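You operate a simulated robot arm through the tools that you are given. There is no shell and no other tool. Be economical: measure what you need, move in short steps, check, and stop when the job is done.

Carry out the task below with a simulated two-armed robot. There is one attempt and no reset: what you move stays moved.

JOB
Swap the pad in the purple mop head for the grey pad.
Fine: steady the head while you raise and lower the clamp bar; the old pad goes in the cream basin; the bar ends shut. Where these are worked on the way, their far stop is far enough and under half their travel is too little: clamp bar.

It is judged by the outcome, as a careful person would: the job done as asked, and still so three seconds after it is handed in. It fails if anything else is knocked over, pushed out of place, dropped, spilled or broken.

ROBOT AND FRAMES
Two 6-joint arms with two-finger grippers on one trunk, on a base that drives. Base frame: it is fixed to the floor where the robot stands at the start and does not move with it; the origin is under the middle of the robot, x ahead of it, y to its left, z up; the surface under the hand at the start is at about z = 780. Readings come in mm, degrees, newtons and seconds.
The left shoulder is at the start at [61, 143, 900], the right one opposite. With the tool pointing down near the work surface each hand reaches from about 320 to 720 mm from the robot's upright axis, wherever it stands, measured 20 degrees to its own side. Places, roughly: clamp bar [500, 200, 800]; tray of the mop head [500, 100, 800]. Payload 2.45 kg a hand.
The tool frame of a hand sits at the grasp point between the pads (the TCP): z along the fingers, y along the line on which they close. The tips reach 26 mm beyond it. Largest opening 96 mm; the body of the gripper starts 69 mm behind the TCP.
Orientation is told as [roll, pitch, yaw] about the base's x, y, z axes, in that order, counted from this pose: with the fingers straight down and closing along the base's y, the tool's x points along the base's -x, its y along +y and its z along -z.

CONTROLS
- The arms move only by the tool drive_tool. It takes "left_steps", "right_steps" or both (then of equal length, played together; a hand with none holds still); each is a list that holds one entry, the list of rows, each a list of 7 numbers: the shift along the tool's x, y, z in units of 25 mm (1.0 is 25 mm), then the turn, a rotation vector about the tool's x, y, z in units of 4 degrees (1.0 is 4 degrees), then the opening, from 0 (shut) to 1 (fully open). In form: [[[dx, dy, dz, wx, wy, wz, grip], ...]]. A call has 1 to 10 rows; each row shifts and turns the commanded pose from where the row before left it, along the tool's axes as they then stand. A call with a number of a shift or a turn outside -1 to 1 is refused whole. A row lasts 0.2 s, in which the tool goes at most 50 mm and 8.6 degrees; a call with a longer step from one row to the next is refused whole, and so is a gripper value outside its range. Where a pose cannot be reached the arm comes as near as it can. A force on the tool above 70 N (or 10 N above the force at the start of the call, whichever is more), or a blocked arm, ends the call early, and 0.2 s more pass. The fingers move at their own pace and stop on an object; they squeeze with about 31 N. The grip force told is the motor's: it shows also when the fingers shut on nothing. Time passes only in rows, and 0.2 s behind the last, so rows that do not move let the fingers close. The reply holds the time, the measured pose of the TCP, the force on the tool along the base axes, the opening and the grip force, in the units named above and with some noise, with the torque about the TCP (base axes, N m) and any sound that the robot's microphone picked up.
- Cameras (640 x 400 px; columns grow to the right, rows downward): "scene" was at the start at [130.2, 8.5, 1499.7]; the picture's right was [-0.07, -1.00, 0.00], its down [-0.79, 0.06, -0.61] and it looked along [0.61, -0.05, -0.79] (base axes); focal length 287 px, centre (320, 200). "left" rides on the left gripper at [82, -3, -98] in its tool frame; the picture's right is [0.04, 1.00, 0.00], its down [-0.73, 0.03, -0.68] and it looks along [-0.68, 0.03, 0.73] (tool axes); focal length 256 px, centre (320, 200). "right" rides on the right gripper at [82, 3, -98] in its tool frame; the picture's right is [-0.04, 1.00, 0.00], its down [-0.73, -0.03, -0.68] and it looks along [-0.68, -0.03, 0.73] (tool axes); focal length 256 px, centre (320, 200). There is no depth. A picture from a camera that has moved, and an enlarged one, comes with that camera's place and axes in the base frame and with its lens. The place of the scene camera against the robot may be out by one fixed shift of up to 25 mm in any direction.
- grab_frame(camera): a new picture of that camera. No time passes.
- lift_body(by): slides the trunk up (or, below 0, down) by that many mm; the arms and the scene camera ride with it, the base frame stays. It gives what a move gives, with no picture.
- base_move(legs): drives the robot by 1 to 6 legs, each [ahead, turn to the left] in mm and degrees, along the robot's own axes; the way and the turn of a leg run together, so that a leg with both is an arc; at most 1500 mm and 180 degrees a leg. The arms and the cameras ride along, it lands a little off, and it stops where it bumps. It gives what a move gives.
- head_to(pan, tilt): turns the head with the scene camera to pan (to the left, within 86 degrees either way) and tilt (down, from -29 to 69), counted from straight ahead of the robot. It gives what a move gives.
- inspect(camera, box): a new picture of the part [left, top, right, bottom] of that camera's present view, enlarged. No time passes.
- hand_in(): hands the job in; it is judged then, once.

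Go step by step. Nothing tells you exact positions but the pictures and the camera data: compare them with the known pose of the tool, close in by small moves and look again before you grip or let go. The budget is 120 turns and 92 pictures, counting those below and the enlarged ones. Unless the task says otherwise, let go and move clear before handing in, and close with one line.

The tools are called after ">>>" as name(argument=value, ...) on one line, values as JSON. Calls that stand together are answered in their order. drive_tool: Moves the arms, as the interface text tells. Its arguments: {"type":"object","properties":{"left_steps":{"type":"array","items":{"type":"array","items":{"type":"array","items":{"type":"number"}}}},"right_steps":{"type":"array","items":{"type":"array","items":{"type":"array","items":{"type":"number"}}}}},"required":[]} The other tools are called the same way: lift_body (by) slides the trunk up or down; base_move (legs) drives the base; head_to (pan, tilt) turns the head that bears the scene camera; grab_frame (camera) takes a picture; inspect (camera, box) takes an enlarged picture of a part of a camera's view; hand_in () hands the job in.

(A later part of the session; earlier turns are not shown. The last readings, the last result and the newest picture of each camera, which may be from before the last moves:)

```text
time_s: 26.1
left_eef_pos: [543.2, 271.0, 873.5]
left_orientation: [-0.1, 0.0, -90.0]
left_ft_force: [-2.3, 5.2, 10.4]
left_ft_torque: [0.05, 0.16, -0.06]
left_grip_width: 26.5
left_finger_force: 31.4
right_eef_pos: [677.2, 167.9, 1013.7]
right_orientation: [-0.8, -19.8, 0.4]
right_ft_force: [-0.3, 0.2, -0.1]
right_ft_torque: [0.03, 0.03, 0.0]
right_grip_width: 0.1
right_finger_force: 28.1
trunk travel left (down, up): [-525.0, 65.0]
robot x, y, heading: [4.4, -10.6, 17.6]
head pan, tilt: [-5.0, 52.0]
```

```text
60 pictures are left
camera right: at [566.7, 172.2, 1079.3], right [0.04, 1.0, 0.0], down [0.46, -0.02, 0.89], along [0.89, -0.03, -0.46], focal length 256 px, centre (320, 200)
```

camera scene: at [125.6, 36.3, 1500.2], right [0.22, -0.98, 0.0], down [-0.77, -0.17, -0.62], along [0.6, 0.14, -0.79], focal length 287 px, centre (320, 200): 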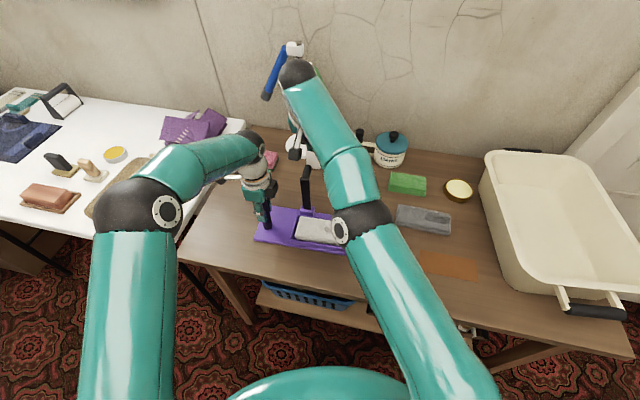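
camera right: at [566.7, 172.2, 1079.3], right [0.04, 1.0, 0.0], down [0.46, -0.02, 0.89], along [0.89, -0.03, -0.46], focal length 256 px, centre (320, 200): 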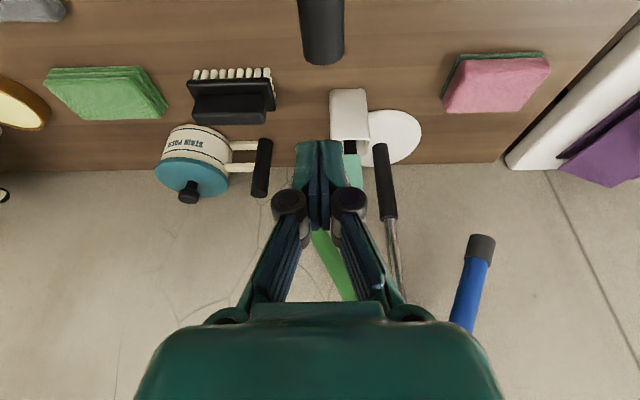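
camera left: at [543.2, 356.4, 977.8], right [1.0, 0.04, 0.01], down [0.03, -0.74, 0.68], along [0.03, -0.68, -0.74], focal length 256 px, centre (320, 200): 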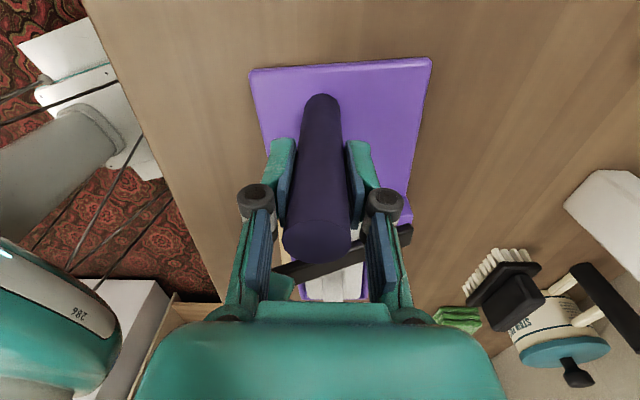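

The bar stays up. I'll move the right hand aside and back over the old pad's ridge at about (551, 72), then turn it.

>>> drive_tool(right_steps=[[[0, -0.95, 0, 0, 0, 0, 0.5], [0, -0.95, 0, 0, 0, 0, 0.5], [0, -0.95, 0, 0, 0, 0, 0.5], [0, -0.95, 0, 0, 0, 0, 0.5], [0.95, 0, -0.34, 0, 0, 0, 0.5], [0.95, 0, -0.34, 0, 0, 0, 0.5], [0.95, 0, -0.34, 0, 0, 0, 0.5], [0.95, 0, -0.34, 0, 0, 0, 0.5], [0.95, 0, -0.34, 0, 0, 0, 0.5]]])

>>> drive_tool(right_steps=[[[0, 0, 0, 0, 1, 0, 0.5], [0, 0, 0, 0, 1, 0, 0.5], [0, 0, 0, 0, 1, 0, 0.5], [0, 0, 0, 0, 1, 0, 0.5], [0, 0, 0, 0, 1, 0, 0.5], [0, 0, 0, 0, 0, -1, 0.5], [0, 0, 0, 0, 0, -1, 0.5], [0, 0, 0, 0, 0, -1, 0.5], [0, 0, 0, 0, 0, -1, 0.5], [0, 0, 0, 0, 0, -1, 0.5]]])

>>> drive_tool(right_steps=[[[0, 0, 0, 0, 0, -1, 0.5], [0, 0, 0, 0, 0, -1, 0.5], [0, 0, 0, 0, 0, -1, 0.5], [0, 0, 0, 0, 0, -1, 0.5], [0, 0, 0, 0, 0, -1, 0.5], [0, 0, 0, 0, 0, -1, 0.5], [0, 0, 0, 0, 0, -1, 0.5], [0, 0, 0, 0, 0, -1, 0.5], [0, 0, 0, 0, 0, -1, 0.5], [0, 0, 0, 0, 0, -1, 0.5]]])

>>> drive_tool(right_steps=[[[0, 0, 0, 0, 0, -1, 0.5], [0, 0, 0, 0, 0, -1, 0.5], [0, 0, 0, 0, 0, -1, 0.5], [0, 0, 0, 0, 0, -1, 0.5], [0, 0, 0, 0, 0, -1, 0.5], [0, 0, 0, 0, 0, -1, 0.5], [0, 0, 0, 0, 0, -1, 0.5]]])

>>> grab_frame(camera="right")

```text
time_s: 28.1
left_eef_pos: [544.2, 272.7, 873.1]
left_orientation: [0.1, -0.1, -90.0]
left_ft_force: [-1.8, -0.6, 3.7]
left_ft_torque: [-0.36, -0.19, -0.05]
left_grip_width: 26.7
left_finger_force: 30.9
right_eef_pos: [668.2, 147.8, 1062.8]
right_orientation: [-1.0, -19.6, 0.3]
right_ft_force: [0.3, -0.8, -0.7]
right_ft_torque: [0.03, 0.03, 0.0]
right_grip_width: 48.3
right_finger_force: 0.0
right hand out of reach, approached as far as the arm can: row 1, 2, 3, 4, 5, 6, 7, 8, 9
trunk travel left (down, up): [-525.0, 65.0]
robot x, y, heading: [-1.2, -14.8, 18.0]
head pan, tilt: [-5.0, 52.0]
```

```text
time_s: 30.3
left_eef_pos: [543.4, 272.3, 871.6]
left_orientation: [-0.1, 0.1, -89.9]
left_ft_force: [-0.9, -0.6, 2.1]
left_ft_torque: [0.01, 0.06, 0.03]
left_grip_width: 26.5
left_finger_force: 31.7
right_eef_pos: [625.4, 127.9, 1044.8]
right_orientation: [-2.1, -3.1, 20.2]
right_ft_force: [-0.4, 0.2, 0.1]
right_ft_torque: [0.02, 0.03, 0.0]
right_grip_width: 48.2
right_finger_force: 0.1
right hand out of reach, approached as far as the arm can: row 1, 2, 3, 4, 5
trunk travel left (down, up): [-525.0, 65.0]
robot x, y, heading: [-0.3, -13.9, 17.8]
head pan, tilt: [-5.0, 52.0]
```

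```text
time_s: 32.5
left_eef_pos: [544.3, 271.3, 873.4]
left_orientation: [0.0, -0.1, -90.0]
left_ft_force: [-1.4, -0.7, 0.9]
left_ft_torque: [0.03, 0.02, -0.01]
left_grip_width: 26.2
left_finger_force: 31.2
right_eef_pos: [626.3, 127.5, 1043.6]
right_orientation: [-3.6, -1.0, 60.2]
right_ft_force: [-0.1, 0.5, 0.3]
right_ft_torque: [-0.02, 0.02, 0.0]
right_grip_width: 48.1
right_finger_force: 0.0
trunk travel left (down, up): [-525.0, 65.0]
robot x, y, heading: [0.4, -11.8, 18.0]
head pan, tilt: [-5.0, 52.0]
```

```text
time_s: 34.1
left_eef_pos: [544.8, 272.0, 873.1]
left_orientation: [-0.1, 0.0, -90.0]
left_ft_force: [-1.1, 0.3, 1.4]
left_ft_torque: [0.0, 0.0, 0.01]
left_grip_width: 26.4
left_finger_force: 30.4
right_eef_pos: [624.7, 127.3, 1045.0]
right_orientation: [-3.7, 0.8, 88.0]
right_ft_force: [-0.8, 0.6, 0.2]
right_ft_torque: [0.03, 0.01, 0.0]
right_grip_width: 47.9
right_finger_force: 0.1
trunk travel left (down, up): [-525.0, 65.0]
robot x, y, heading: [3.3, -17.7, 18.0]
head pan, tilt: [-5.0, 52.0]
```

```text
59 pictures are left
camera right: at [613.9, 48.4, 1144.4], right [-1.0, 0.07, -0.06], down [0.01, 0.74, 0.67], along [0.1, 0.67, -0.74], focal length 256 px, centre (320, 200)
```

right: 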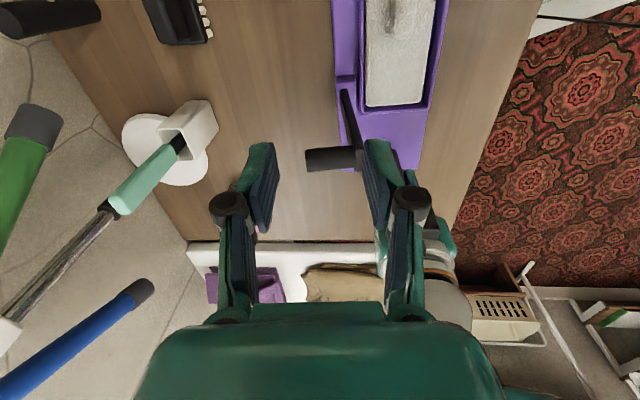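

The bar is vertical and the tray is open. I'll move over the ridge and lower for a look.

>>> drive_tool(right_steps=[[[0.73, 0, 0, 0, -0.9, 0, 0.6], [0.73, 0, 0, 0, 0, 0, 0.6], [0.73, 0.74, 0.5, 0, 0, 0, 0.6], [0, 0.74, 0.9, 0, 0, 0, 0.6], [0, 0.74, 0.9, 0, 0, 0, 0.6], [0, 0.74, 0.9, 0, 0, 0, 0.6]]])

>>> grab_frame(camera="right")

>>> inspect(camera="scene", box=[220, 150, 420, 275])

```text
time_s: 35.5
left_eef_pos: [544.6, 271.6, 872.9]
left_orientation: [0.0, 0.0, -89.9]
left_ft_force: [-0.2, -0.9, 1.7]
left_ft_torque: [-0.16, 0.03, -0.06]
left_grip_width: 26.3
left_finger_force: 31.1
right_eef_pos: [638.4, 130.1, 1027.9]
right_orientation: [-3.5, -2.7, 88.4]
right_ft_force: [-0.2, -0.6, -0.4]
right_ft_torque: [-0.02, 0.04, -0.01]
right_grip_width: 57.7
right_finger_force: 0.1
right hand out of reach, approached as far as the arm can: row 1, 2, 3, 4, 5, 6
trunk travel left (down, up): [-525.0, 65.0]
robot x, y, heading: [1.2, -13.5, 17.7]
head pan, tilt: [-5.0, 52.0]
```

```text
58 pictures are left
camera right: at [625.7, 44.7, 1122.3], right [-1.0, 0.07, -0.06], down [0.01, 0.7, 0.71], along [0.09, 0.71, -0.7], focal length 256 px, centre (320, 200)
```

right: 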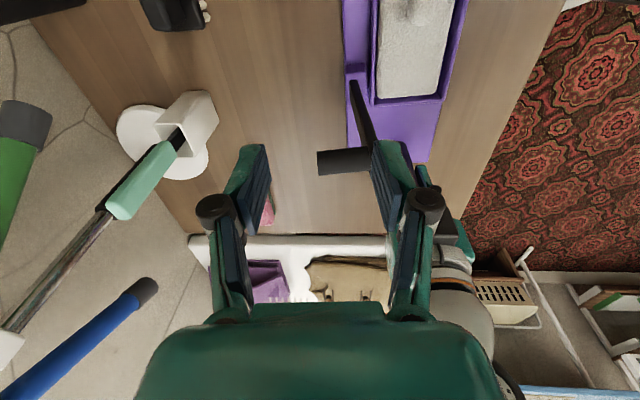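

```text
3.20 times, centred on (320, 212) of scene
camera zoom: at [127.1, 36.0, 1500.1], right [0.22, -0.98, 0.0], down [-0.77, -0.17, -0.62], along [0.6, 0.14, -0.79], focal length 918 px, centre (320, 160)
```

zoom: 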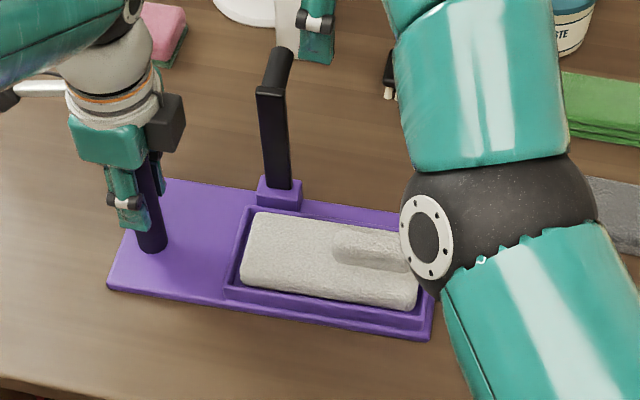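

The arm barely followed: it seems caught near a joint limit in this stretched pose. I'll try a small move straight toward the robot to see how it responds.

>>> drive_tool(right_steps=[[[0, 0.6, -0.3, 0, 0, 0, 0.6], [0, 0.6, -0.3, 0, 0, 0, 0.6], [0, 0.6, -0.3, 0, 0, 0, 0.6], [0, 0.6, -0.3, 0, 0, 0, 0.6]]])

>>> grab_frame(camera="scene")

```text
time_s: 36.5
left_eef_pos: [544.6, 271.4, 873.4]
left_orientation: [0.0, 0.0, -90.0]
left_ft_force: [-1.3, 1.0, 0.1]
left_ft_torque: [-0.05, -0.06, 0.01]
left_grip_width: 26.5
left_finger_force: 30.6
right_eef_pos: [609.7, 147.2, 1066.2]
right_orientation: [-3.6, -2.7, 88.2]
right_ft_force: [-0.1, 0.5, 1.0]
right_ft_torque: [0.03, -0.01, 0.02]
right_grip_width: 57.5
right_finger_force: 0.0
right hand out of reach, approached as far as the arm can: row 1, 2, 3, 4
trunk travel left (down, up): [-525.0, 65.0]
robot x, y, heading: [-0.3, -15.9, 17.8]
head pan, tilt: [-5.0, 52.0]
```

```text
56 pictures are left
camera scene: at [127.0, 36.0, 1500.1], right [0.22, -0.98, 0.0], down [-0.77, -0.17, -0.62], along [0.6, 0.14, -0.79], focal length 287 px, centre (320, 200)
```

scene: 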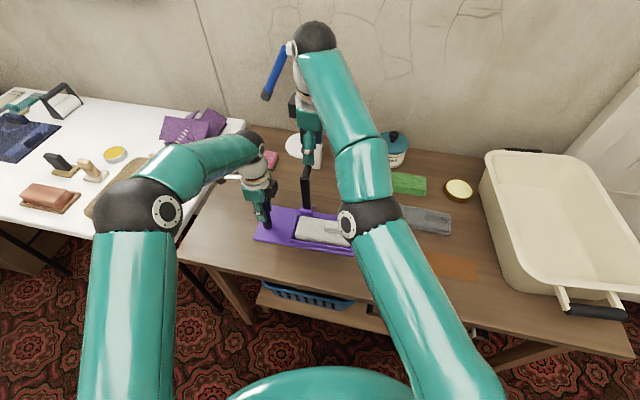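

The arm follows only tangential moves, so its elbow is locked straight. I'll swing sideways off the bar, then move down tangentially so the elbow has to flex.

>>> drive_tool(right_steps=[[[0.9, -0.43, 0, 0, 0, 0, 0.6], [0.9, -0.43, 0, 0, 0, 0, 0.6], [0.9, -0.4, 0, 0, 0, 0, 0.6], [0.9, -0.4, 0, 0, 0, 0, 0.6]]])

>>> drive_tool(right_steps=[[[0, -0.2, 0.9, 0, 0, 0, 0.6], [0, -0.2, 0.9, 0, 0, 0, 0.6], [0, -0.2, 0.9, 0, 0, 0, 0.6]]])

```text
time_s: 37.5
left_eef_pos: [545.0, 272.1, 873.5]
left_orientation: [-0.1, 0.0, -89.9]
left_ft_force: [0.0, -1.0, 1.6]
left_ft_torque: [0.39, 0.09, 0.06]
left_grip_width: 26.3
left_finger_force: 31.3
right_eef_pos: [656.0, 59.5, 1069.7]
right_orientation: [-3.6, -2.9, 88.4]
right_ft_force: [0.5, -0.2, 0.3]
right_ft_torque: [-0.04, -0.03, -0.02]
right_grip_width: 57.6
right_finger_force: 0.0
right hand out of reach, approached as far as the arm can: row 1, 3
trunk travel left (down, up): [-525.0, 65.0]
robot x, y, heading: [-0.4, -19.2, 17.6]
head pan, tilt: [-5.0, 52.0]
```

```text
time_s: 38.3
left_eef_pos: [545.1, 272.0, 872.5]
left_orientation: [0.0, 0.0, -90.0]
left_ft_force: [-0.6, -0.3, 2.0]
left_ft_torque: [0.02, 0.2, -0.02]
left_grip_width: 26.5
left_finger_force: 31.1
right_eef_pos: [681.0, 64.6, 1004.8]
right_orientation: [-3.7, -2.8, 88.3]
right_ft_force: [-0.8, -0.2, 0.3]
right_ft_torque: [-0.01, 0.02, 0.0]
right_grip_width: 57.5
right_finger_force: 0.0
right hand out of reach, approached as far as the arm can: row 1, 2
trunk travel left (down, up): [-525.0, 65.0]
robot x, y, heading: [3.2, -12.9, 17.8]
head pan, tilt: [-5.0, 52.0]
```

It followed, and the last row was within reach. Now I'll try going inward.

>>> drive_tool(right_steps=[[[0, 0.5, 0.5, 0, 0, 0, 0.6], [0, 0.8, 0.2, 0, 0, 0, 0.6], [0, 0.8, 0, 0, 0, 0, 0.6], [0, 0.8, 0, 0, 0, 0, 0.6]]])

```text
time_s: 39.3
left_eef_pos: [544.6, 272.3, 872.7]
left_orientation: [0.0, 0.1, -90.0]
left_ft_force: [-0.2, -0.3, 2.1]
left_ft_torque: [-0.02, -0.03, 0.02]
left_grip_width: 26.4
left_finger_force: 30.9
right_eef_pos: [674.2, 82.2, 996.6]
right_orientation: [-3.6, -2.8, 88.3]
right_ft_force: [0.1, -1.2, -1.3]
right_ft_torque: [-0.01, -0.01, -0.01]
right_grip_width: 57.6
right_finger_force: 0.1
right hand out of reach, approached as far as the arm can: row 1, 2, 3, 4
trunk travel left (down, up): [-525.0, 65.0]
robot x, y, heading: [1.1, -15.8, 17.8]
head pan, tilt: [-5.0, 52.0]
```

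The elbow has actually flipped to elbow-down, and the wrist is at its limit there. To unflip it, I'll stretch outward and downward through full extension, over clear table at y about 80.

>>> drive_tool(right_steps=[[[0, -0.6, 0.7, 0, 0, 0, 0.6], [0, -0.6, 0.7, 0, 0, 0, 0.6], [0, -0.6, 0.7, 0, 0, 0, 0.6], [0, -0.6, 0.7, 0, 0, 0, 0.6], [0, -0.4, 0.7, 0, 0, 0, 0.6]]])

>>> grab_frame(camera="scene")

```text
time_s: 40.5
left_eef_pos: [544.8, 272.7, 873.6]
left_orientation: [0.0, 0.0, -89.9]
left_ft_force: [-0.4, 0.9, -0.4]
left_ft_torque: [-0.01, 0.2, -0.08]
left_grip_width: 26.4
left_finger_force: 31.2
right_eef_pos: [699.1, 73.7, 914.3]
right_orientation: [-3.7, -2.7, 88.4]
right_ft_force: [-0.2, -0.2, 0.6]
right_ft_torque: [0.03, -0.03, 0.0]
right_grip_width: 57.4
right_finger_force: 0.1
right hand out of reach, approached as far as the arm can: row 1, 2, 3, 4, 5
trunk travel left (down, up): [-525.0, 65.0]
robot x, y, heading: [-0.8, -13.9, 17.8]
head pan, tilt: [-5.0, 52.0]
```

```text
55 pictures are left
camera scene: at [127.2, 36.2, 1500.1], right [0.22, -0.98, 0.0], down [-0.77, -0.17, -0.61], along [0.6, 0.14, -0.79], focal length 287 px, centre (320, 200)
```

scene: 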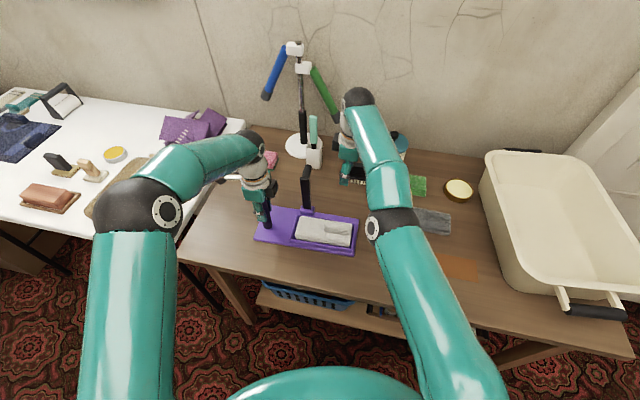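

Now the arm is near straight and low. Trying inward again.

>>> drive_tool(right_steps=[[[0, 0.6, 0.1, 0, 0, 0, 0.6], [0, 0.7, 0, 0, 0, 0, 0.6], [0, 0.7, 0, 0, 0, 0, 0.6]]])

```text
time_s: 41.3
left_eef_pos: [542.5, 270.6, 873.3]
left_orientation: [-0.1, 0.0, -90.0]
left_ft_force: [-5.8, -3.1, 8.8]
left_ft_torque: [0.17, -0.18, -0.25]
left_grip_width: 26.4
left_finger_force: 31.5
right_eef_pos: [660.0, 79.9, 911.0]
right_orientation: [-3.9, -2.9, 88.2]
right_ft_force: [-0.5, 0.5, 0.2]
right_ft_torque: [-0.01, -0.02, 0.01]
right_grip_width: 57.4
right_finger_force: 0.1
right hand out of reach, approached as far as the arm can: row 1, 2
trunk travel left (down, up): [-525.0, 65.0]
robot x, y, heading: [-0.2, -11.5, 17.9]
head pan, tilt: [-5.0, 52.0]
```

That freed it. Continuing inward to above the ridge, levelling the small tilt.

>>> drive_tool(right_steps=[[[0.05, 0.9, -0.2, 0, -0.5, 0, 0.6], [0.05, 0.9, -0.2, 0, -0.45, 0, 0.6], [0.1, 0.9, 0, 0.4, 0, 0, 0.6], [0.1, 0.9, 0, 0.3, 0, 0, 0.6], [0, 0.7, 0, 0, 0, 0, 0.6]]])

>>> grab_frame(camera="right")

>>> inspect(camera="scene", box=[220, 150, 420, 275])

```text
time_s: 42.5
left_eef_pos: [544.5, 272.8, 872.1]
left_orientation: [0.0, 0.0, -90.0]
left_ft_force: [-0.7, -0.8, 1.3]
left_ft_torque: [-0.06, -0.11, -0.03]
left_grip_width: 26.2
left_finger_force: 30.6
right_eef_pos: [551.7, 75.0, 912.5]
right_orientation: [-6.6, -6.7, 88.6]
right_ft_force: [0.2, -0.5, -0.3]
right_ft_torque: [0.01, -0.02, 0.02]
right_grip_width: 57.2
right_finger_force: 0.0
trunk travel left (down, up): [-525.0, 65.0]
robot x, y, heading: [0.4, -12.0, 18.0]
head pan, tilt: [-5.0, 52.0]
```

```text
54 pictures are left
camera right: at [534.7, -16.1, 1000.3], right [-0.99, 0.08, -0.11], down [-0.03, 0.65, 0.76], along [0.13, 0.76, -0.64], focal length 256 px, centre (320, 200)
```

right: 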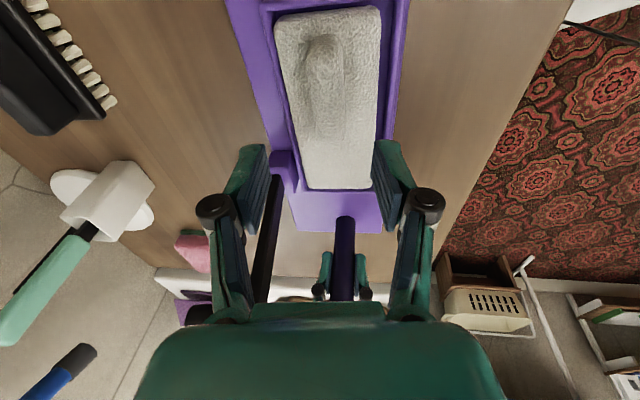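

```text
3.20 times, centred on (320, 212) of scene
camera zoom: at [126.9, 36.1, 1500.1], right [0.22, -0.98, 0.0], down [-0.77, -0.17, -0.62], along [0.6, 0.14, -0.79], focal length 918 px, centre (320, 160)
```

zoom: 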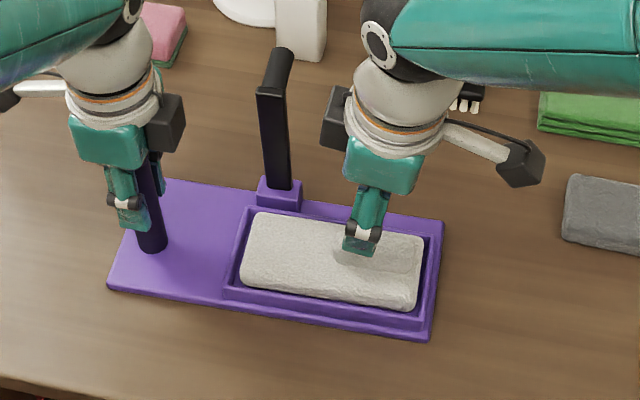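

Over the pad now. I'll correct the small tilt and zoom in on the ridge.

>>> drive_tool(right_steps=[[[0, 0, 0, -0.8, 0.8, 0, 0.6], [0, 0, 0, -0.8, 0.8, 0.4, 0.6]]])

>>> inspect(camera="right", box=[220, 0, 420, 125])

>>> grab_frame(camera="left")

```text
time_s: 43.1
left_eef_pos: [544.5, 271.7, 873.4]
left_orientation: [0.0, -0.1, -89.9]
left_ft_force: [-0.3, 0.8, -1.4]
left_ft_torque: [-0.13, 0.16, -0.04]
left_grip_width: 26.3
left_finger_force: 31.1
right_eef_pos: [552.1, 75.0, 912.4]
right_orientation: [0.0, -0.2, 86.5]
right_ft_force: [0.4, -0.9, -0.2]
right_ft_torque: [0.02, 0.0, -0.02]
right_grip_width: 57.5
right_finger_force: 0.0
trunk travel left (down, up): [-525.0, 65.0]
robot x, y, heading: [0.3, -15.7, 17.7]
head pan, tilt: [-5.0, 52.0]
```

```text
3.20 times, centred on (320, 62) of right
camera zoom: at [544.0, -6.5, 1010.9], right [-0.99, 0.1, 0.0], down [0.07, 0.73, 0.68], along [0.07, 0.68, -0.73], focal length 819 px, centre (320, 640)
```

zoom: 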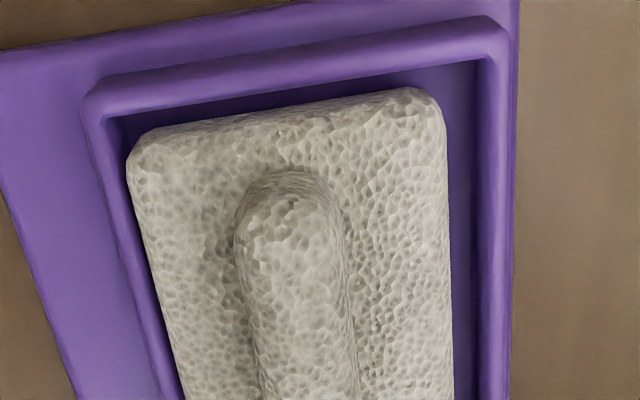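

```text
51 pictures are left
camera left: at [542.8, 354.1, 971.0], right [1.0, 0.04, 0.0], down [0.03, -0.73, 0.68], along [0.03, -0.68, -0.73], focal length 256 px, centre (320, 200)
```

left: 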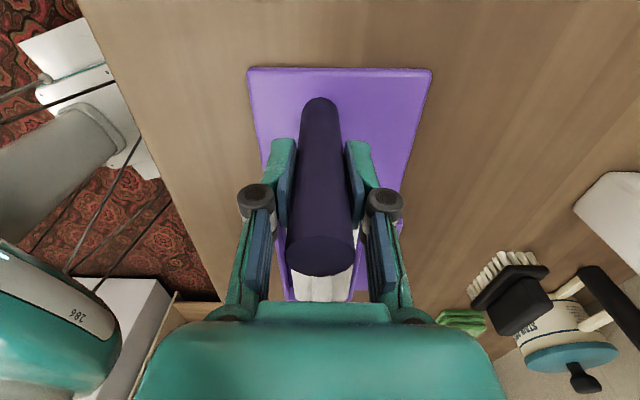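

The ridge runs along y, centred near (556, 70). I'll descend toward it with a 45 mm opening.

>>> drive_tool(right_steps=[[[0.28, -0.16, 0.6, 0, 0, -0.5, 0.5], [0, 0, 0.8, 0, 0, 0, 0.5], [0, 0, 0.8, 0, 0, 0, 0.5], [0, 0, 0.2, 0, 0, 0, 0.5]]])

>>> grab_frame(camera="right")

>>> inspect(camera="scene", box=[280, 180, 380, 243])

```text
time_s: 44.1
left_eef_pos: [544.3, 271.7, 872.5]
left_orientation: [0.1, 0.1, -90.0]
left_ft_force: [0.1, 0.5, 0.4]
left_ft_torque: [0.01, 0.08, 0.0]
left_grip_width: 26.1
left_finger_force: 30.9
right_eef_pos: [554.6, 67.5, 852.3]
right_orientation: [0.0, -0.3, 88.5]
right_ft_force: [0.5, 0.1, 0.2]
right_ft_torque: [0.02, -0.01, 0.04]
right_grip_width: 48.1
right_finger_force: 0.1
trunk travel left (down, up): [-525.0, 65.0]
robot x, y, heading: [1.8, -7.5, 17.8]
head pan, tilt: [-5.0, 52.0]
```

```text
50 pictures are left
camera right: at [549.2, -14.6, 950.2], right [-1.0, 0.07, 0.0], down [0.05, 0.73, 0.68], along [0.04, 0.68, -0.73], focal length 256 px, centre (320, 200)
```

right: 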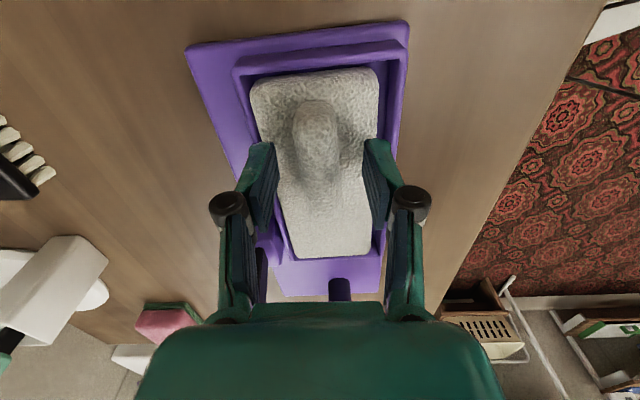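

```text
6.35 times, centred on (330, 212) of scene
camera zoom: at [127.2, 36.1, 1500.1], right [0.22, -0.98, 0.0], down [-0.77, -0.17, -0.61], along [0.6, 0.14, -0.79], focal length 1821 px, centre (256, 127)
```

zoom: 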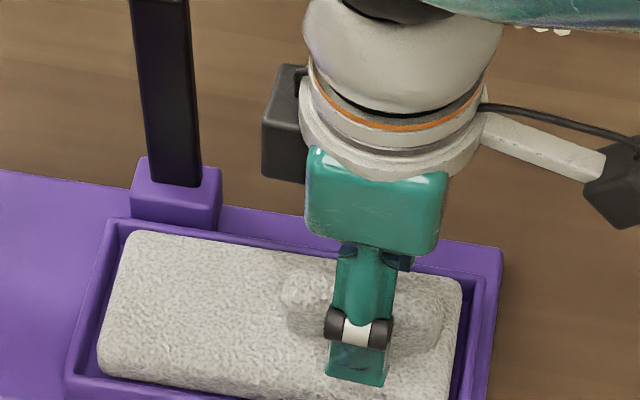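

The ridge sits between the fingers. I'll descend gently, then close.

>>> drive_tool(right_steps=[[[0, 0, 0.2, 0, 0, 0, 0.5], [0, 0, 0.2, 0, 0, 0, 0.5]]])

>>> inspect(camera="scene", box=[280, 180, 380, 243])

```text
time_s: 44.7
left_eef_pos: [544.4, 273.0, 872.5]
left_orientation: [0.0, -0.1, -90.0]
left_ft_force: [-0.8, -0.8, -0.1]
left_ft_torque: [0.01, 0.02, -0.01]
left_grip_width: 26.2
left_finger_force: 31.1
right_eef_pos: [556.3, 68.5, 842.6]
right_orientation: [-0.1, -0.3, 88.6]
right_ft_force: [-0.9, -0.1, 0.6]
right_ft_torque: [-0.01, -0.02, 0.02]
right_grip_width: 48.2
right_finger_force: 0.0
trunk travel left (down, up): [-525.0, 65.0]
robot x, y, heading: [-2.1, -9.8, 17.8]
head pan, tilt: [-5.0, 52.0]
```

```text
6.35 times, centred on (330, 212) of scene
camera zoom: at [127.2, 36.1, 1500.1], right [0.22, -0.98, 0.0], down [-0.77, -0.17, -0.61], along [0.6, 0.14, -0.79], focal length 1821 px, centre (256, 127)
```

zoom: 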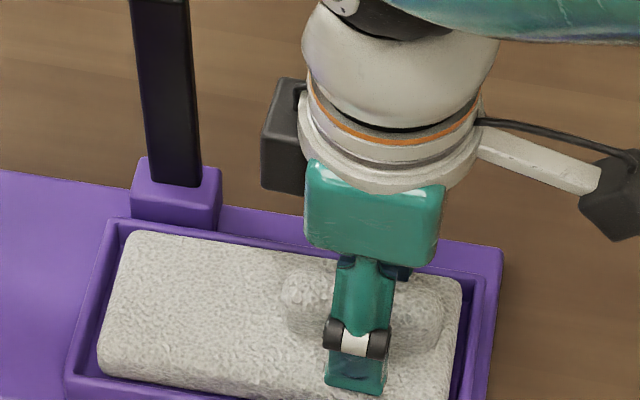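

>>> drive_tool(right_steps=[[[0, 0, 0.15, 0, 0, 0, 0.5], [0, 0, 0, 0, 0, 0, 0], [0, 0, 0, 0, 0, 0, 0], [0, 0, 0, 0, 0, 0, 0], [0, 0, 0, 0, 0, 0, 0]]])

>>> grab_frame(camera="right")

```text
time_s: 45.9
left_eef_pos: [542.5, 271.4, 873.4]
left_orientation: [-0.1, 0.0, -90.0]
left_ft_force: [2.6, 1.8, -10.6]
left_ft_torque: [0.08, -0.09, -0.03]
left_grip_width: 26.4
left_finger_force: 31.3
right_eef_pos: [555.6, 68.2, 842.9]
right_orientation: [-0.6, -0.4, 88.5]
right_ft_force: [-2.2, -0.2, 40.4]
right_ft_torque: [-0.08, 0.13, 0.69]
right_grip_width: 22.7
right_finger_force: 31.1
trunk travel left (down, up): [-525.0, 65.0]
robot x, y, heading: [1.0, -11.9, 17.8]
head pan, tilt: [-5.0, 52.0]
```

```text
47 pictures are left
camera right: at [549.8, -14.0, 940.5], right [-1.0, 0.07, -0.01], down [0.04, 0.73, 0.69], along [0.05, 0.68, -0.73], focal length 256 px, centre (320, 200)
```

right: 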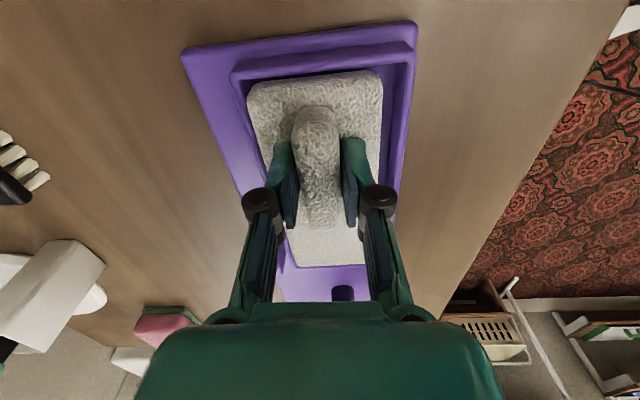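

The ridge is gripped (22.7 mm). Lifting straight up.

>>> drive_tool(right_steps=[[[0, 0, -0.3, 0, 0, 0, 0], [0, 0, -0.5, 0, 0, 0, 0], [0, 0, -0.8, 0, 0, 0, 0], [0, 0, -0.8, 0, 0, 0, 0], [0, 0, -0.8, 0, 0, 0, 0]]])

>>> grab_frame(camera="scene")

```text
time_s: 47.1
left_eef_pos: [545.0, 272.5, 872.8]
left_orientation: [-0.1, 0.0, -90.0]
left_ft_force: [-0.5, 0.5, 1.0]
left_ft_torque: [-0.05, -0.15, 0.06]
left_grip_width: 26.7
left_finger_force: 31.2
right_eef_pos: [555.5, 67.4, 918.5]
right_orientation: [0.0, -0.3, 88.5]
right_ft_force: [0.4, -0.9, -1.5]
right_ft_torque: [0.01, -0.02, -0.02]
right_grip_width: 20.9
right_finger_force: 31.2
trunk travel left (down, up): [-525.0, 65.0]
robot x, y, heading: [0.6, -11.9, 17.6]
head pan, tilt: [-5.0, 52.0]
```

```text
46 pictures are left
camera scene: at [127.0, 36.2, 1500.1], right [0.22, -0.98, 0.0], down [-0.77, -0.17, -0.62], along [0.6, 0.14, -0.79], focal length 287 px, centre (320, 200)
```

scene: 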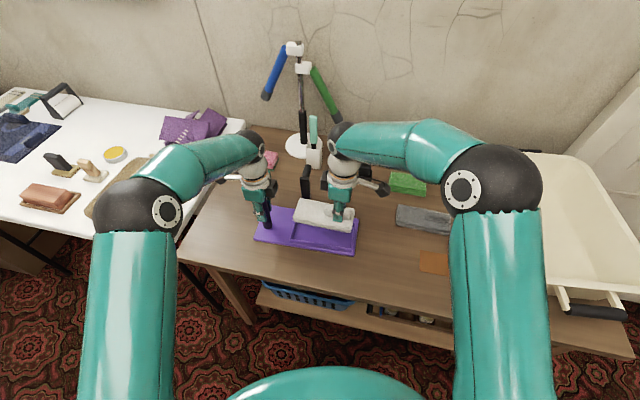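

The old pad is out of the tray. I'll let go of the post, raise both hands well clear and turn right toward the basin.

>>> drive_tool(left_steps=[[[0, 0, 0, 0, 0, 0, 0.8], [0, 0, 0, 0, 0, 0, 0.8], [0, 0, -0.9, 0, 0, 0, 0.8], [0, 0, -0.9, 0, 0, 0, 0.8], [0, 0, -0.9, 0, 0, 0, 0.8], [0, 0, -0.9, 0, 0, 0, 0.8], [0, 0, -0.9, 0, 0, 0, 0.8], [0, 0, -0.9, 0, 0, 0, 0.8], [0, 0, -0.9, 0, 0, 0, 0.8], [0, 0, -0.9, 0, 0, 0, 0.8]]], right_steps=[[[0, 0, 0, 0, 0, 0, 0], [0, 0, 0, 0, 0, 0, 0], [0, 0, -0.6, 0, 0, 0, 0], [0, 0, -0.6, 0, 0, 0, 0], [0, 0, -0.6, 0, 0, 0, 0], [0, 0, -0.6, 0, 0, 0, 0], [0, 0, -0.6, 0, 0, 0, 0], [0, 0, -0.6, 0, 0, 0, 0], [0, 0, -0.6, 0, 0, 0, 0], [0, 0, -0.6, 0, 0, 0, 0]]])

>>> grab_frame(camera="left")

>>> base_move(legs=[[0, -48]])

>>> grab_frame(camera="scene")

>>> grab_frame(camera="right")

```text
time_s: 49.3
left_eef_pos: [545.9, 272.4, 1053.6]
left_orientation: [0.1, 0.0, -90.0]
left_ft_force: [0.3, 0.1, 0.4]
left_ft_torque: [-0.01, -0.02, 0.04]
left_grip_width: 76.7
left_finger_force: 0.1
right_eef_pos: [556.6, 66.9, 1038.4]
right_orientation: [0.0, -0.4, 88.6]
right_ft_force: [-0.5, -0.5, -0.4]
right_ft_torque: [-0.03, 0.0, 0.0]
right_grip_width: 21.0
right_finger_force: 30.9
trunk travel left (down, up): [-525.0, 65.0]
robot x, y, heading: [0.4, -16.7, 18.0]
head pan, tilt: [-5.0, 52.0]
```

```text
45 pictures are left
camera left: at [543.7, 354.2, 1151.6], right [1.0, 0.04, 0.0], down [0.03, -0.73, 0.68], along [0.03, -0.68, -0.73], focal length 256 px, centre (320, 200)
```

left: 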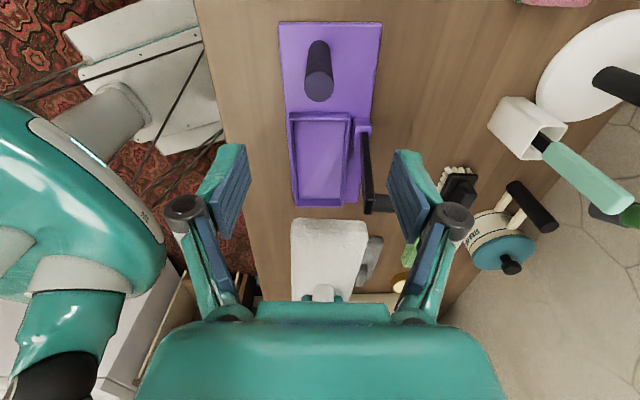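

```text
time_s: 52.2
left_eef_pos: [575.4, -229.7, 1051.7]
left_orientation: [-0.2, -0.1, -138.5]
left_ft_force: [-0.2, -0.6, 0.2]
left_ft_torque: [0.05, 0.0, -0.01]
left_grip_width: 76.8
left_finger_force: 0.1
right_eef_pos: [427.1, -375.1, 1037.4]
right_orientation: [0.0, -0.4, 40.1]
right_ft_force: [-0.1, 0.1, -0.4]
right_ft_torque: [-0.02, 0.01, -0.02]
right_grip_width: 20.8
right_finger_force: 30.7
trunk travel left (down, up): [-525.0, 65.0]
robot x, y, heading: [22.6, 22.7, -30.5]
head pan, tilt: [-5.0, 52.0]
```

```text
44 pictures are left
camera scene: at [129.4, -36.9, 1500.0], right [-0.58, -0.82, 0.0], down [-0.64, 0.46, -0.61], along [0.5, -0.35, -0.79], focal length 287 px, centre (320, 200)
```

scene: 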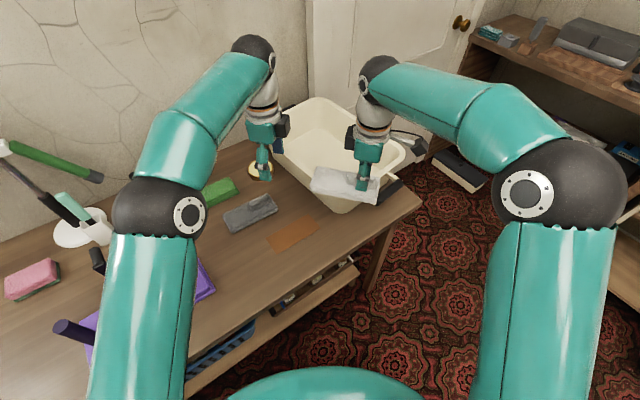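

```text
43 pictures are left
camera right: at [362.6, -424.6, 1135.4], right [-0.61, 0.79, 0.0], down [0.58, 0.45, 0.68], along [0.54, 0.42, -0.73], focal length 256 px, centre (320, 200)
```

right: 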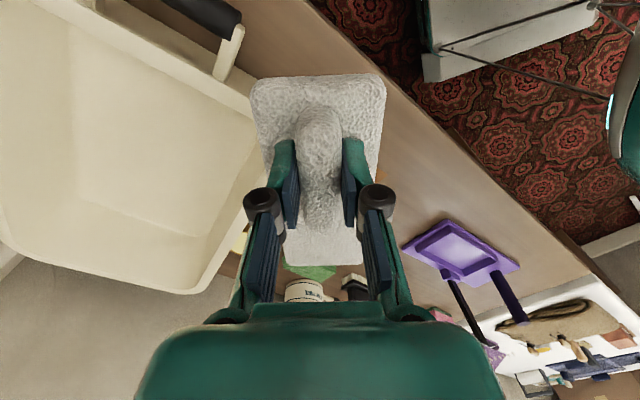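

The pad is held and the mop head is undisturbed, with its bar still up. The basin lies around x 480–800, y -400 to -650, so I'll drive sideways along the open floor to stand in front of it.

>>> base_move(legs=[[0, -59], [360, 0], [0, 89]])

>>> grab_frame(camera="scene")

>>> grab_frame(camera="right")

```text
time_s: 54.8
left_eef_pos: [214.8, -559.7, 1054.2]
left_orientation: [0.1, 0.0, 174.9]
left_ft_force: [-1.0, -0.2, -0.1]
left_ft_torque: [0.05, -0.02, -0.02]
left_grip_width: 76.8
left_finger_force: 0.0
right_eef_pos: [8.4, -550.0, 1037.0]
right_orientation: [0.1, -0.4, -6.8]
right_ft_force: [-0.6, -0.4, -0.6]
right_ft_torque: [0.04, -0.01, -0.02]
right_grip_width: 21.1
right_finger_force: 31.4
trunk travel left (down, up): [-525.0, 65.0]
robot x, y, heading: [59.8, 33.8, -78.7]
head pan, tilt: [-5.0, 52.0]
stopped in leg 1: the robot was blocked; the commanded pose is now the measured one
```

```text
42 pictures are left
camera scene: at [75.4, -91.5, 1499.8], right [-0.99, -0.11, 0.0], down [-0.09, 0.78, -0.61], along [0.07, -0.61, -0.79], focal length 287 px, centre (320, 200)
```

scene: 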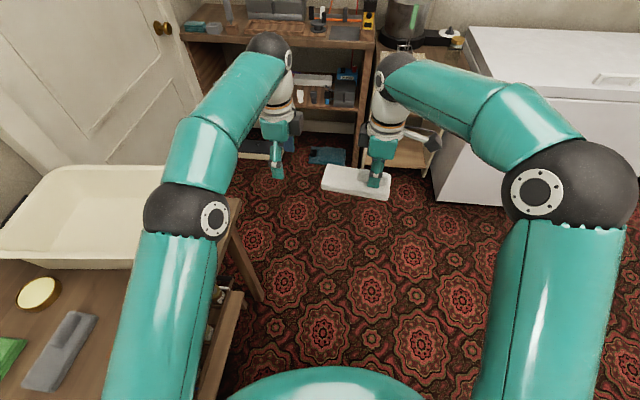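

```text
41 pictures are left
camera right: at [-72.3, -536.6, 1135.7], right [0.16, 0.99, 0.0], down [0.72, -0.12, 0.68], along [0.68, -0.11, -0.73], focal length 256 px, centre (320, 200)
```

right: 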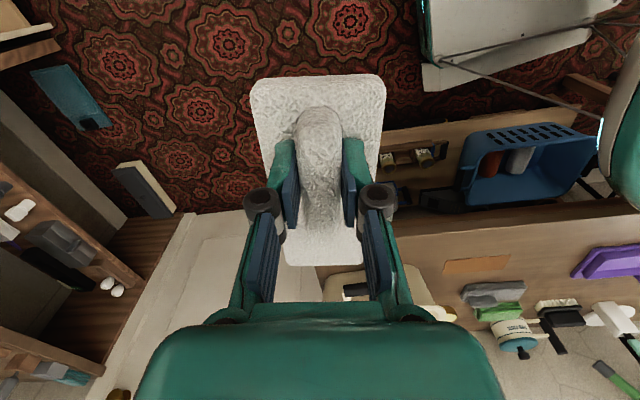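

The base bumped something while turning, most likely the table side. I'll turn back, reverse away from the table, then go around.

>>> base_move(legs=[[0, 48], [-200, 0]])

>>> grab_frame(camera="scene")

```text
time_s: 57.9
left_eef_pos: [610.1, -242.2, 1056.2]
left_orientation: [0.2, -0.2, -136.7]
left_ft_force: [0.9, 0.5, -0.2]
left_ft_torque: [-0.02, 0.05, 0.0]
left_grip_width: 76.7
left_finger_force: 0.0
right_eef_pos: [464.8, -390.8, 1040.4]
right_orientation: [0.0, 0.1, 41.6]
right_ft_force: [0.2, 1.2, -0.1]
right_ft_torque: [-0.09, 0.07, 0.02]
right_grip_width: 20.8
right_finger_force: 31.0
trunk travel left (down, up): [-525.0, 65.0]
robot x, y, heading: [42.1, -7.2, -30.3]
head pan, tilt: [-5.0, 52.0]
stopped in leg 2: the robot was blocked; the commanded pose is now the measured one
```

```text
40 pictures are left
camera scene: at [154.0, -62.6, 1500.1], right [-0.58, -0.82, 0.0], down [-0.65, 0.45, -0.62], along [0.5, -0.36, -0.79], focal length 287 px, centre (320, 200)
```

scene: 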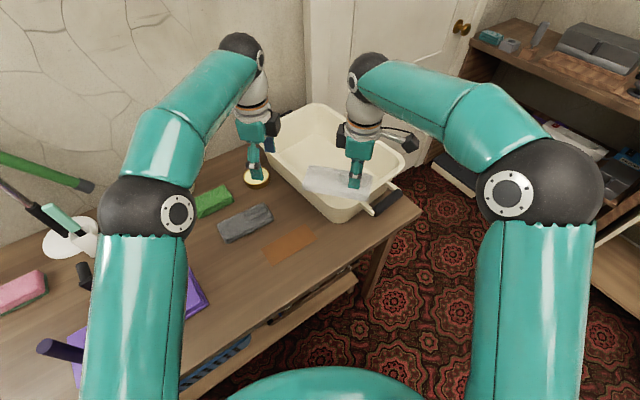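

Reversing is blocked as well, so there isn't much floor room. From here the arm itself may reach the basin; I'll check the wrist view.

>>> grab_frame(camera="right")

>>> grab_frame(camera="left")

```text
39 pictures are left
camera right: at [401.4, -441.7, 1139.1], right [-0.63, 0.77, 0.0], down [0.57, 0.47, 0.68], along [0.53, 0.43, -0.73], focal length 256 px, centre (320, 200)
```

right: 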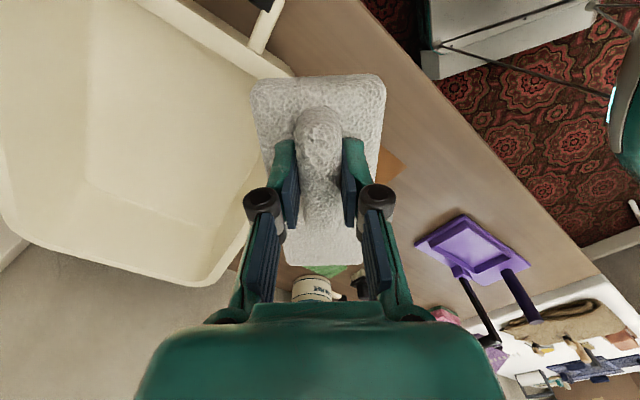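

```text
38 pictures are left
camera left: at [668.0, -183.2, 1153.2], right [0.71, -0.7, 0.0], down [-0.51, -0.52, 0.68], along [-0.48, -0.49, -0.73], focal length 256 px, centre (320, 200)
```

left: 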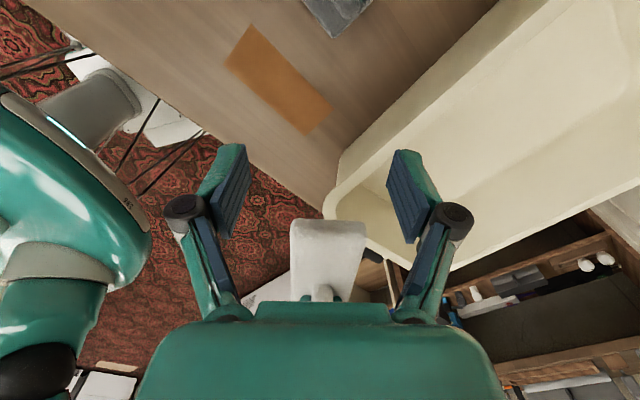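

From geometry, the basin's near interior is around (610, -505) with its rim at about z 885. Turning back left brings the right shoulder closer, so I'll do that and then reach sideways.

>>> base_move(legs=[[0, 28]])

```text
time_s: 59.9
left_eef_pos: [655.2, 47.0, 1054.6]
left_orientation: [0.0, -0.2, -108.9]
left_ft_force: [-0.3, -0.3, 0.0]
left_ft_torque: [0.01, -0.01, 0.01]
left_grip_width: 76.8
left_finger_force: 0.0
right_eef_pos: [598.5, -150.7, 1038.4]
right_orientation: [0.0, -0.3, 69.6]
right_ft_force: [0.1, 0.6, -0.1]
right_ft_torque: [-0.01, 0.03, 0.02]
right_grip_width: 21.1
right_finger_force: 31.2
trunk travel left (down, up): [-525.0, 65.0]
robot x, y, heading: [45.3, -32.1, -2.4]
head pan, tilt: [-5.0, 52.0]
```

Now I'll rotate the pad to align with the basin, then carry it over.

>>> drive_tool(right_steps=[[[0, 0, 0, 0, 0, 1, 0], [0, 0, 0, 0, 0, 1, 0], [0, 0, 0, 0, 0, 1, 0], [0, 0, 0, 0, 0, 1, 0], [0, 0, 0, 0, 0, 1, 0], [0, 0, 0, 0, 0, 1, 0], [0, 0, 0, 0, 0, 1, 0], [0, 0, 0, 0, 0, 1, 0], [0, 0, 0, 0, 0, 1, 0], [0, 0, 0, 0, 0, 1, 0]]])

>>> drive_tool(right_steps=[[[0.3, -0.95, 0, 0, 0, 1, 0], [0.3, -0.95, 0, 0, 0, 1, 0], [0.3, -0.95, 0, 0, 0, 1, 0], [0.25, -0.95, 0, 0, 0, 0, 0], [0.25, -0.95, 0, 0, 0, 0, 0], [0.25, -0.95, 0, 0, 0, 0, 0], [0.25, -0.95, 0, 0, 0, 0, 0], [0.25, -0.95, 0, 0, 0, 0, 0], [0.25, -0.95, 0, 0, 0, 0, 0], [0.25, -0.95, 0, 0, 0, 0, 0]]])

>>> head_to(pan=-35, tilt=48)

>>> grab_frame(camera="scene")

>>> grab_frame(camera="right")

```text
time_s: 62.1
left_eef_pos: [655.2, 47.5, 1056.0]
left_orientation: [0.1, -0.1, -108.9]
left_ft_force: [-0.4, 0.4, 0.2]
left_ft_torque: [-0.02, -0.01, -0.03]
left_grip_width: 76.7
left_finger_force: 0.1
right_eef_pos: [596.9, -150.5, 1041.5]
right_orientation: [0.2, -0.2, 29.5]
right_ft_force: [-0.5, 0.1, -0.3]
right_ft_torque: [0.0, 0.02, -0.01]
right_grip_width: 21.1
right_finger_force: 30.5
trunk travel left (down, up): [-525.0, 65.0]
robot x, y, heading: [42.0, -32.0, -2.7]
head pan, tilt: [-5.0, 52.0]
```

```text
time_s: 64.3
left_eef_pos: [656.0, 46.7, 1054.8]
left_orientation: [0.1, -0.1, -108.9]
left_ft_force: [0.1, -0.4, 0.1]
left_ft_torque: [0.0, 0.0, 0.01]
left_grip_width: 76.8
left_finger_force: 0.1
right_eef_pos: [616.5, -397.7, 1040.0]
right_orientation: [0.2, -0.2, 17.4]
right_ft_force: [-0.2, -0.4, -0.1]
right_ft_torque: [0.02, 0.03, 0.0]
right_grip_width: 21.1
right_finger_force: 31.2
trunk travel left (down, up): [-525.0, 65.0]
robot x, y, heading: [42.4, -34.6, -2.5]
head pan, tilt: [-5.0, 52.0]
```

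```text
time_s: 65.2
left_eef_pos: [654.8, 46.5, 1055.3]
left_orientation: [0.1, -0.1, -108.9]
left_ft_force: [-0.6, 0.6, 1.3]
left_ft_torque: [-0.01, -0.01, 0.01]
left_grip_width: 76.6
left_finger_force: 0.1
right_eef_pos: [616.4, -397.9, 1039.0]
right_orientation: [0.2, -0.2, 17.5]
right_ft_force: [0.5, 0.5, -0.1]
right_ft_torque: [0.02, 0.05, -0.01]
right_grip_width: 20.9
right_finger_force: 30.7
trunk travel left (down, up): [-525.0, 65.0]
robot x, y, heading: [44.8, -33.1, -2.7]
head pan, tilt: [-35.0, 48.0]
```

```text
37 pictures are left
camera scene: at [161.6, -69.0, 1505.4], right [-0.61, -0.79, 0.0], down [-0.59, 0.45, -0.67], along [0.53, -0.41, -0.74], focal length 287 px, centre (320, 200)
```

scene: 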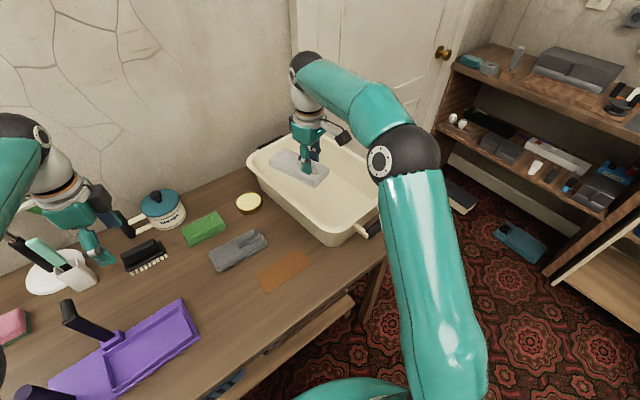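

```text
36 pictures are left
camera right: at [536.9, -419.0, 1138.2], right [-0.26, 0.96, 0.0], down [0.71, 0.19, 0.68], along [0.66, 0.18, -0.73], focal length 256 px, centre (320, 200)
```

right: 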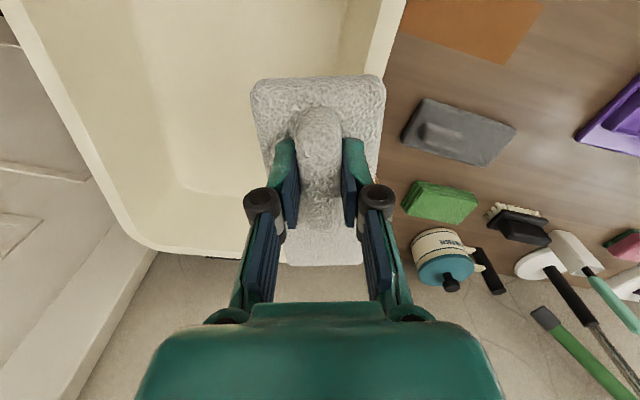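

The basin's interior floor centre is near (640, -490). I'll shift the hand to about (600, -500), check, then lower.

>>> drive_tool(right_steps=[[[0.46, -0.93, 0, 0, 0, 0, 0], [0.46, -0.93, 0, 0, 0, 0, 0], [0.46, -0.93, 0, 0, 0, 0, 0], [0.46, -0.93, 0, 0, 0, 0, 0], [0, 0, 0.8, 0, 0, 0, 0], [0, 0, 0.8, 0, 0, 0, 0]]])

>>> grab_frame(camera="right")

>>> inspect(camera="scene", box=[220, 80, 420, 205])

```text
time_s: 66.6
left_eef_pos: [654.6, 45.6, 1056.4]
left_orientation: [0.2, -0.1, -108.9]
left_ft_force: [-0.5, 0.3, -0.1]
left_ft_torque: [0.02, 0.01, 0.03]
left_grip_width: 76.7
left_finger_force: 0.1
right_eef_pos: [598.2, -500.0, 998.0]
right_orientation: [0.2, -0.2, 17.5]
right_ft_force: [-0.5, -0.7, -0.5]
right_ft_torque: [0.0, 0.01, -0.01]
right_grip_width: 20.9
right_finger_force: 31.0
trunk travel left (down, up): [-525.0, 65.0]
robot x, y, heading: [43.0, -28.9, -2.5]
head pan, tilt: [-35.0, 48.0]
```

```text
35 pictures are left
camera right: at [520.3, -522.2, 1097.0], right [-0.26, 0.97, 0.0], down [0.71, 0.19, 0.68], along [0.66, 0.18, -0.73], focal length 256 px, centre (320, 200)
```

right: 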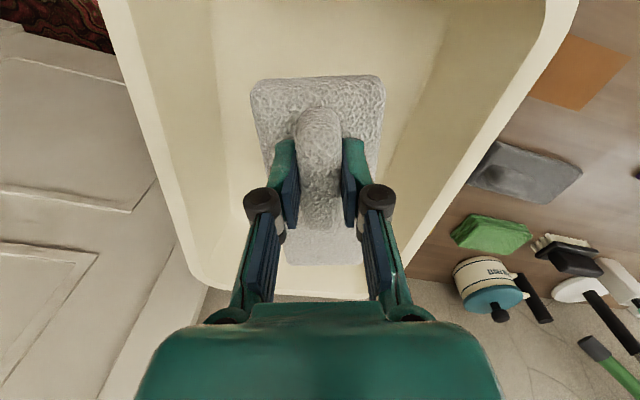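

```text
3.20 times, centred on (320, 142) of scene
camera zoom: at [161.8, -69.4, 1505.4], right [-0.61, -0.79, 0.0], down [-0.59, 0.45, -0.67], along [0.53, -0.41, -0.74], focal length 918 px, centre (320, 384)
```

zoom: 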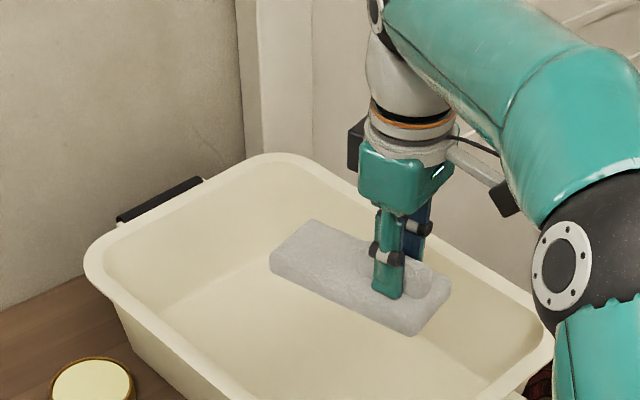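

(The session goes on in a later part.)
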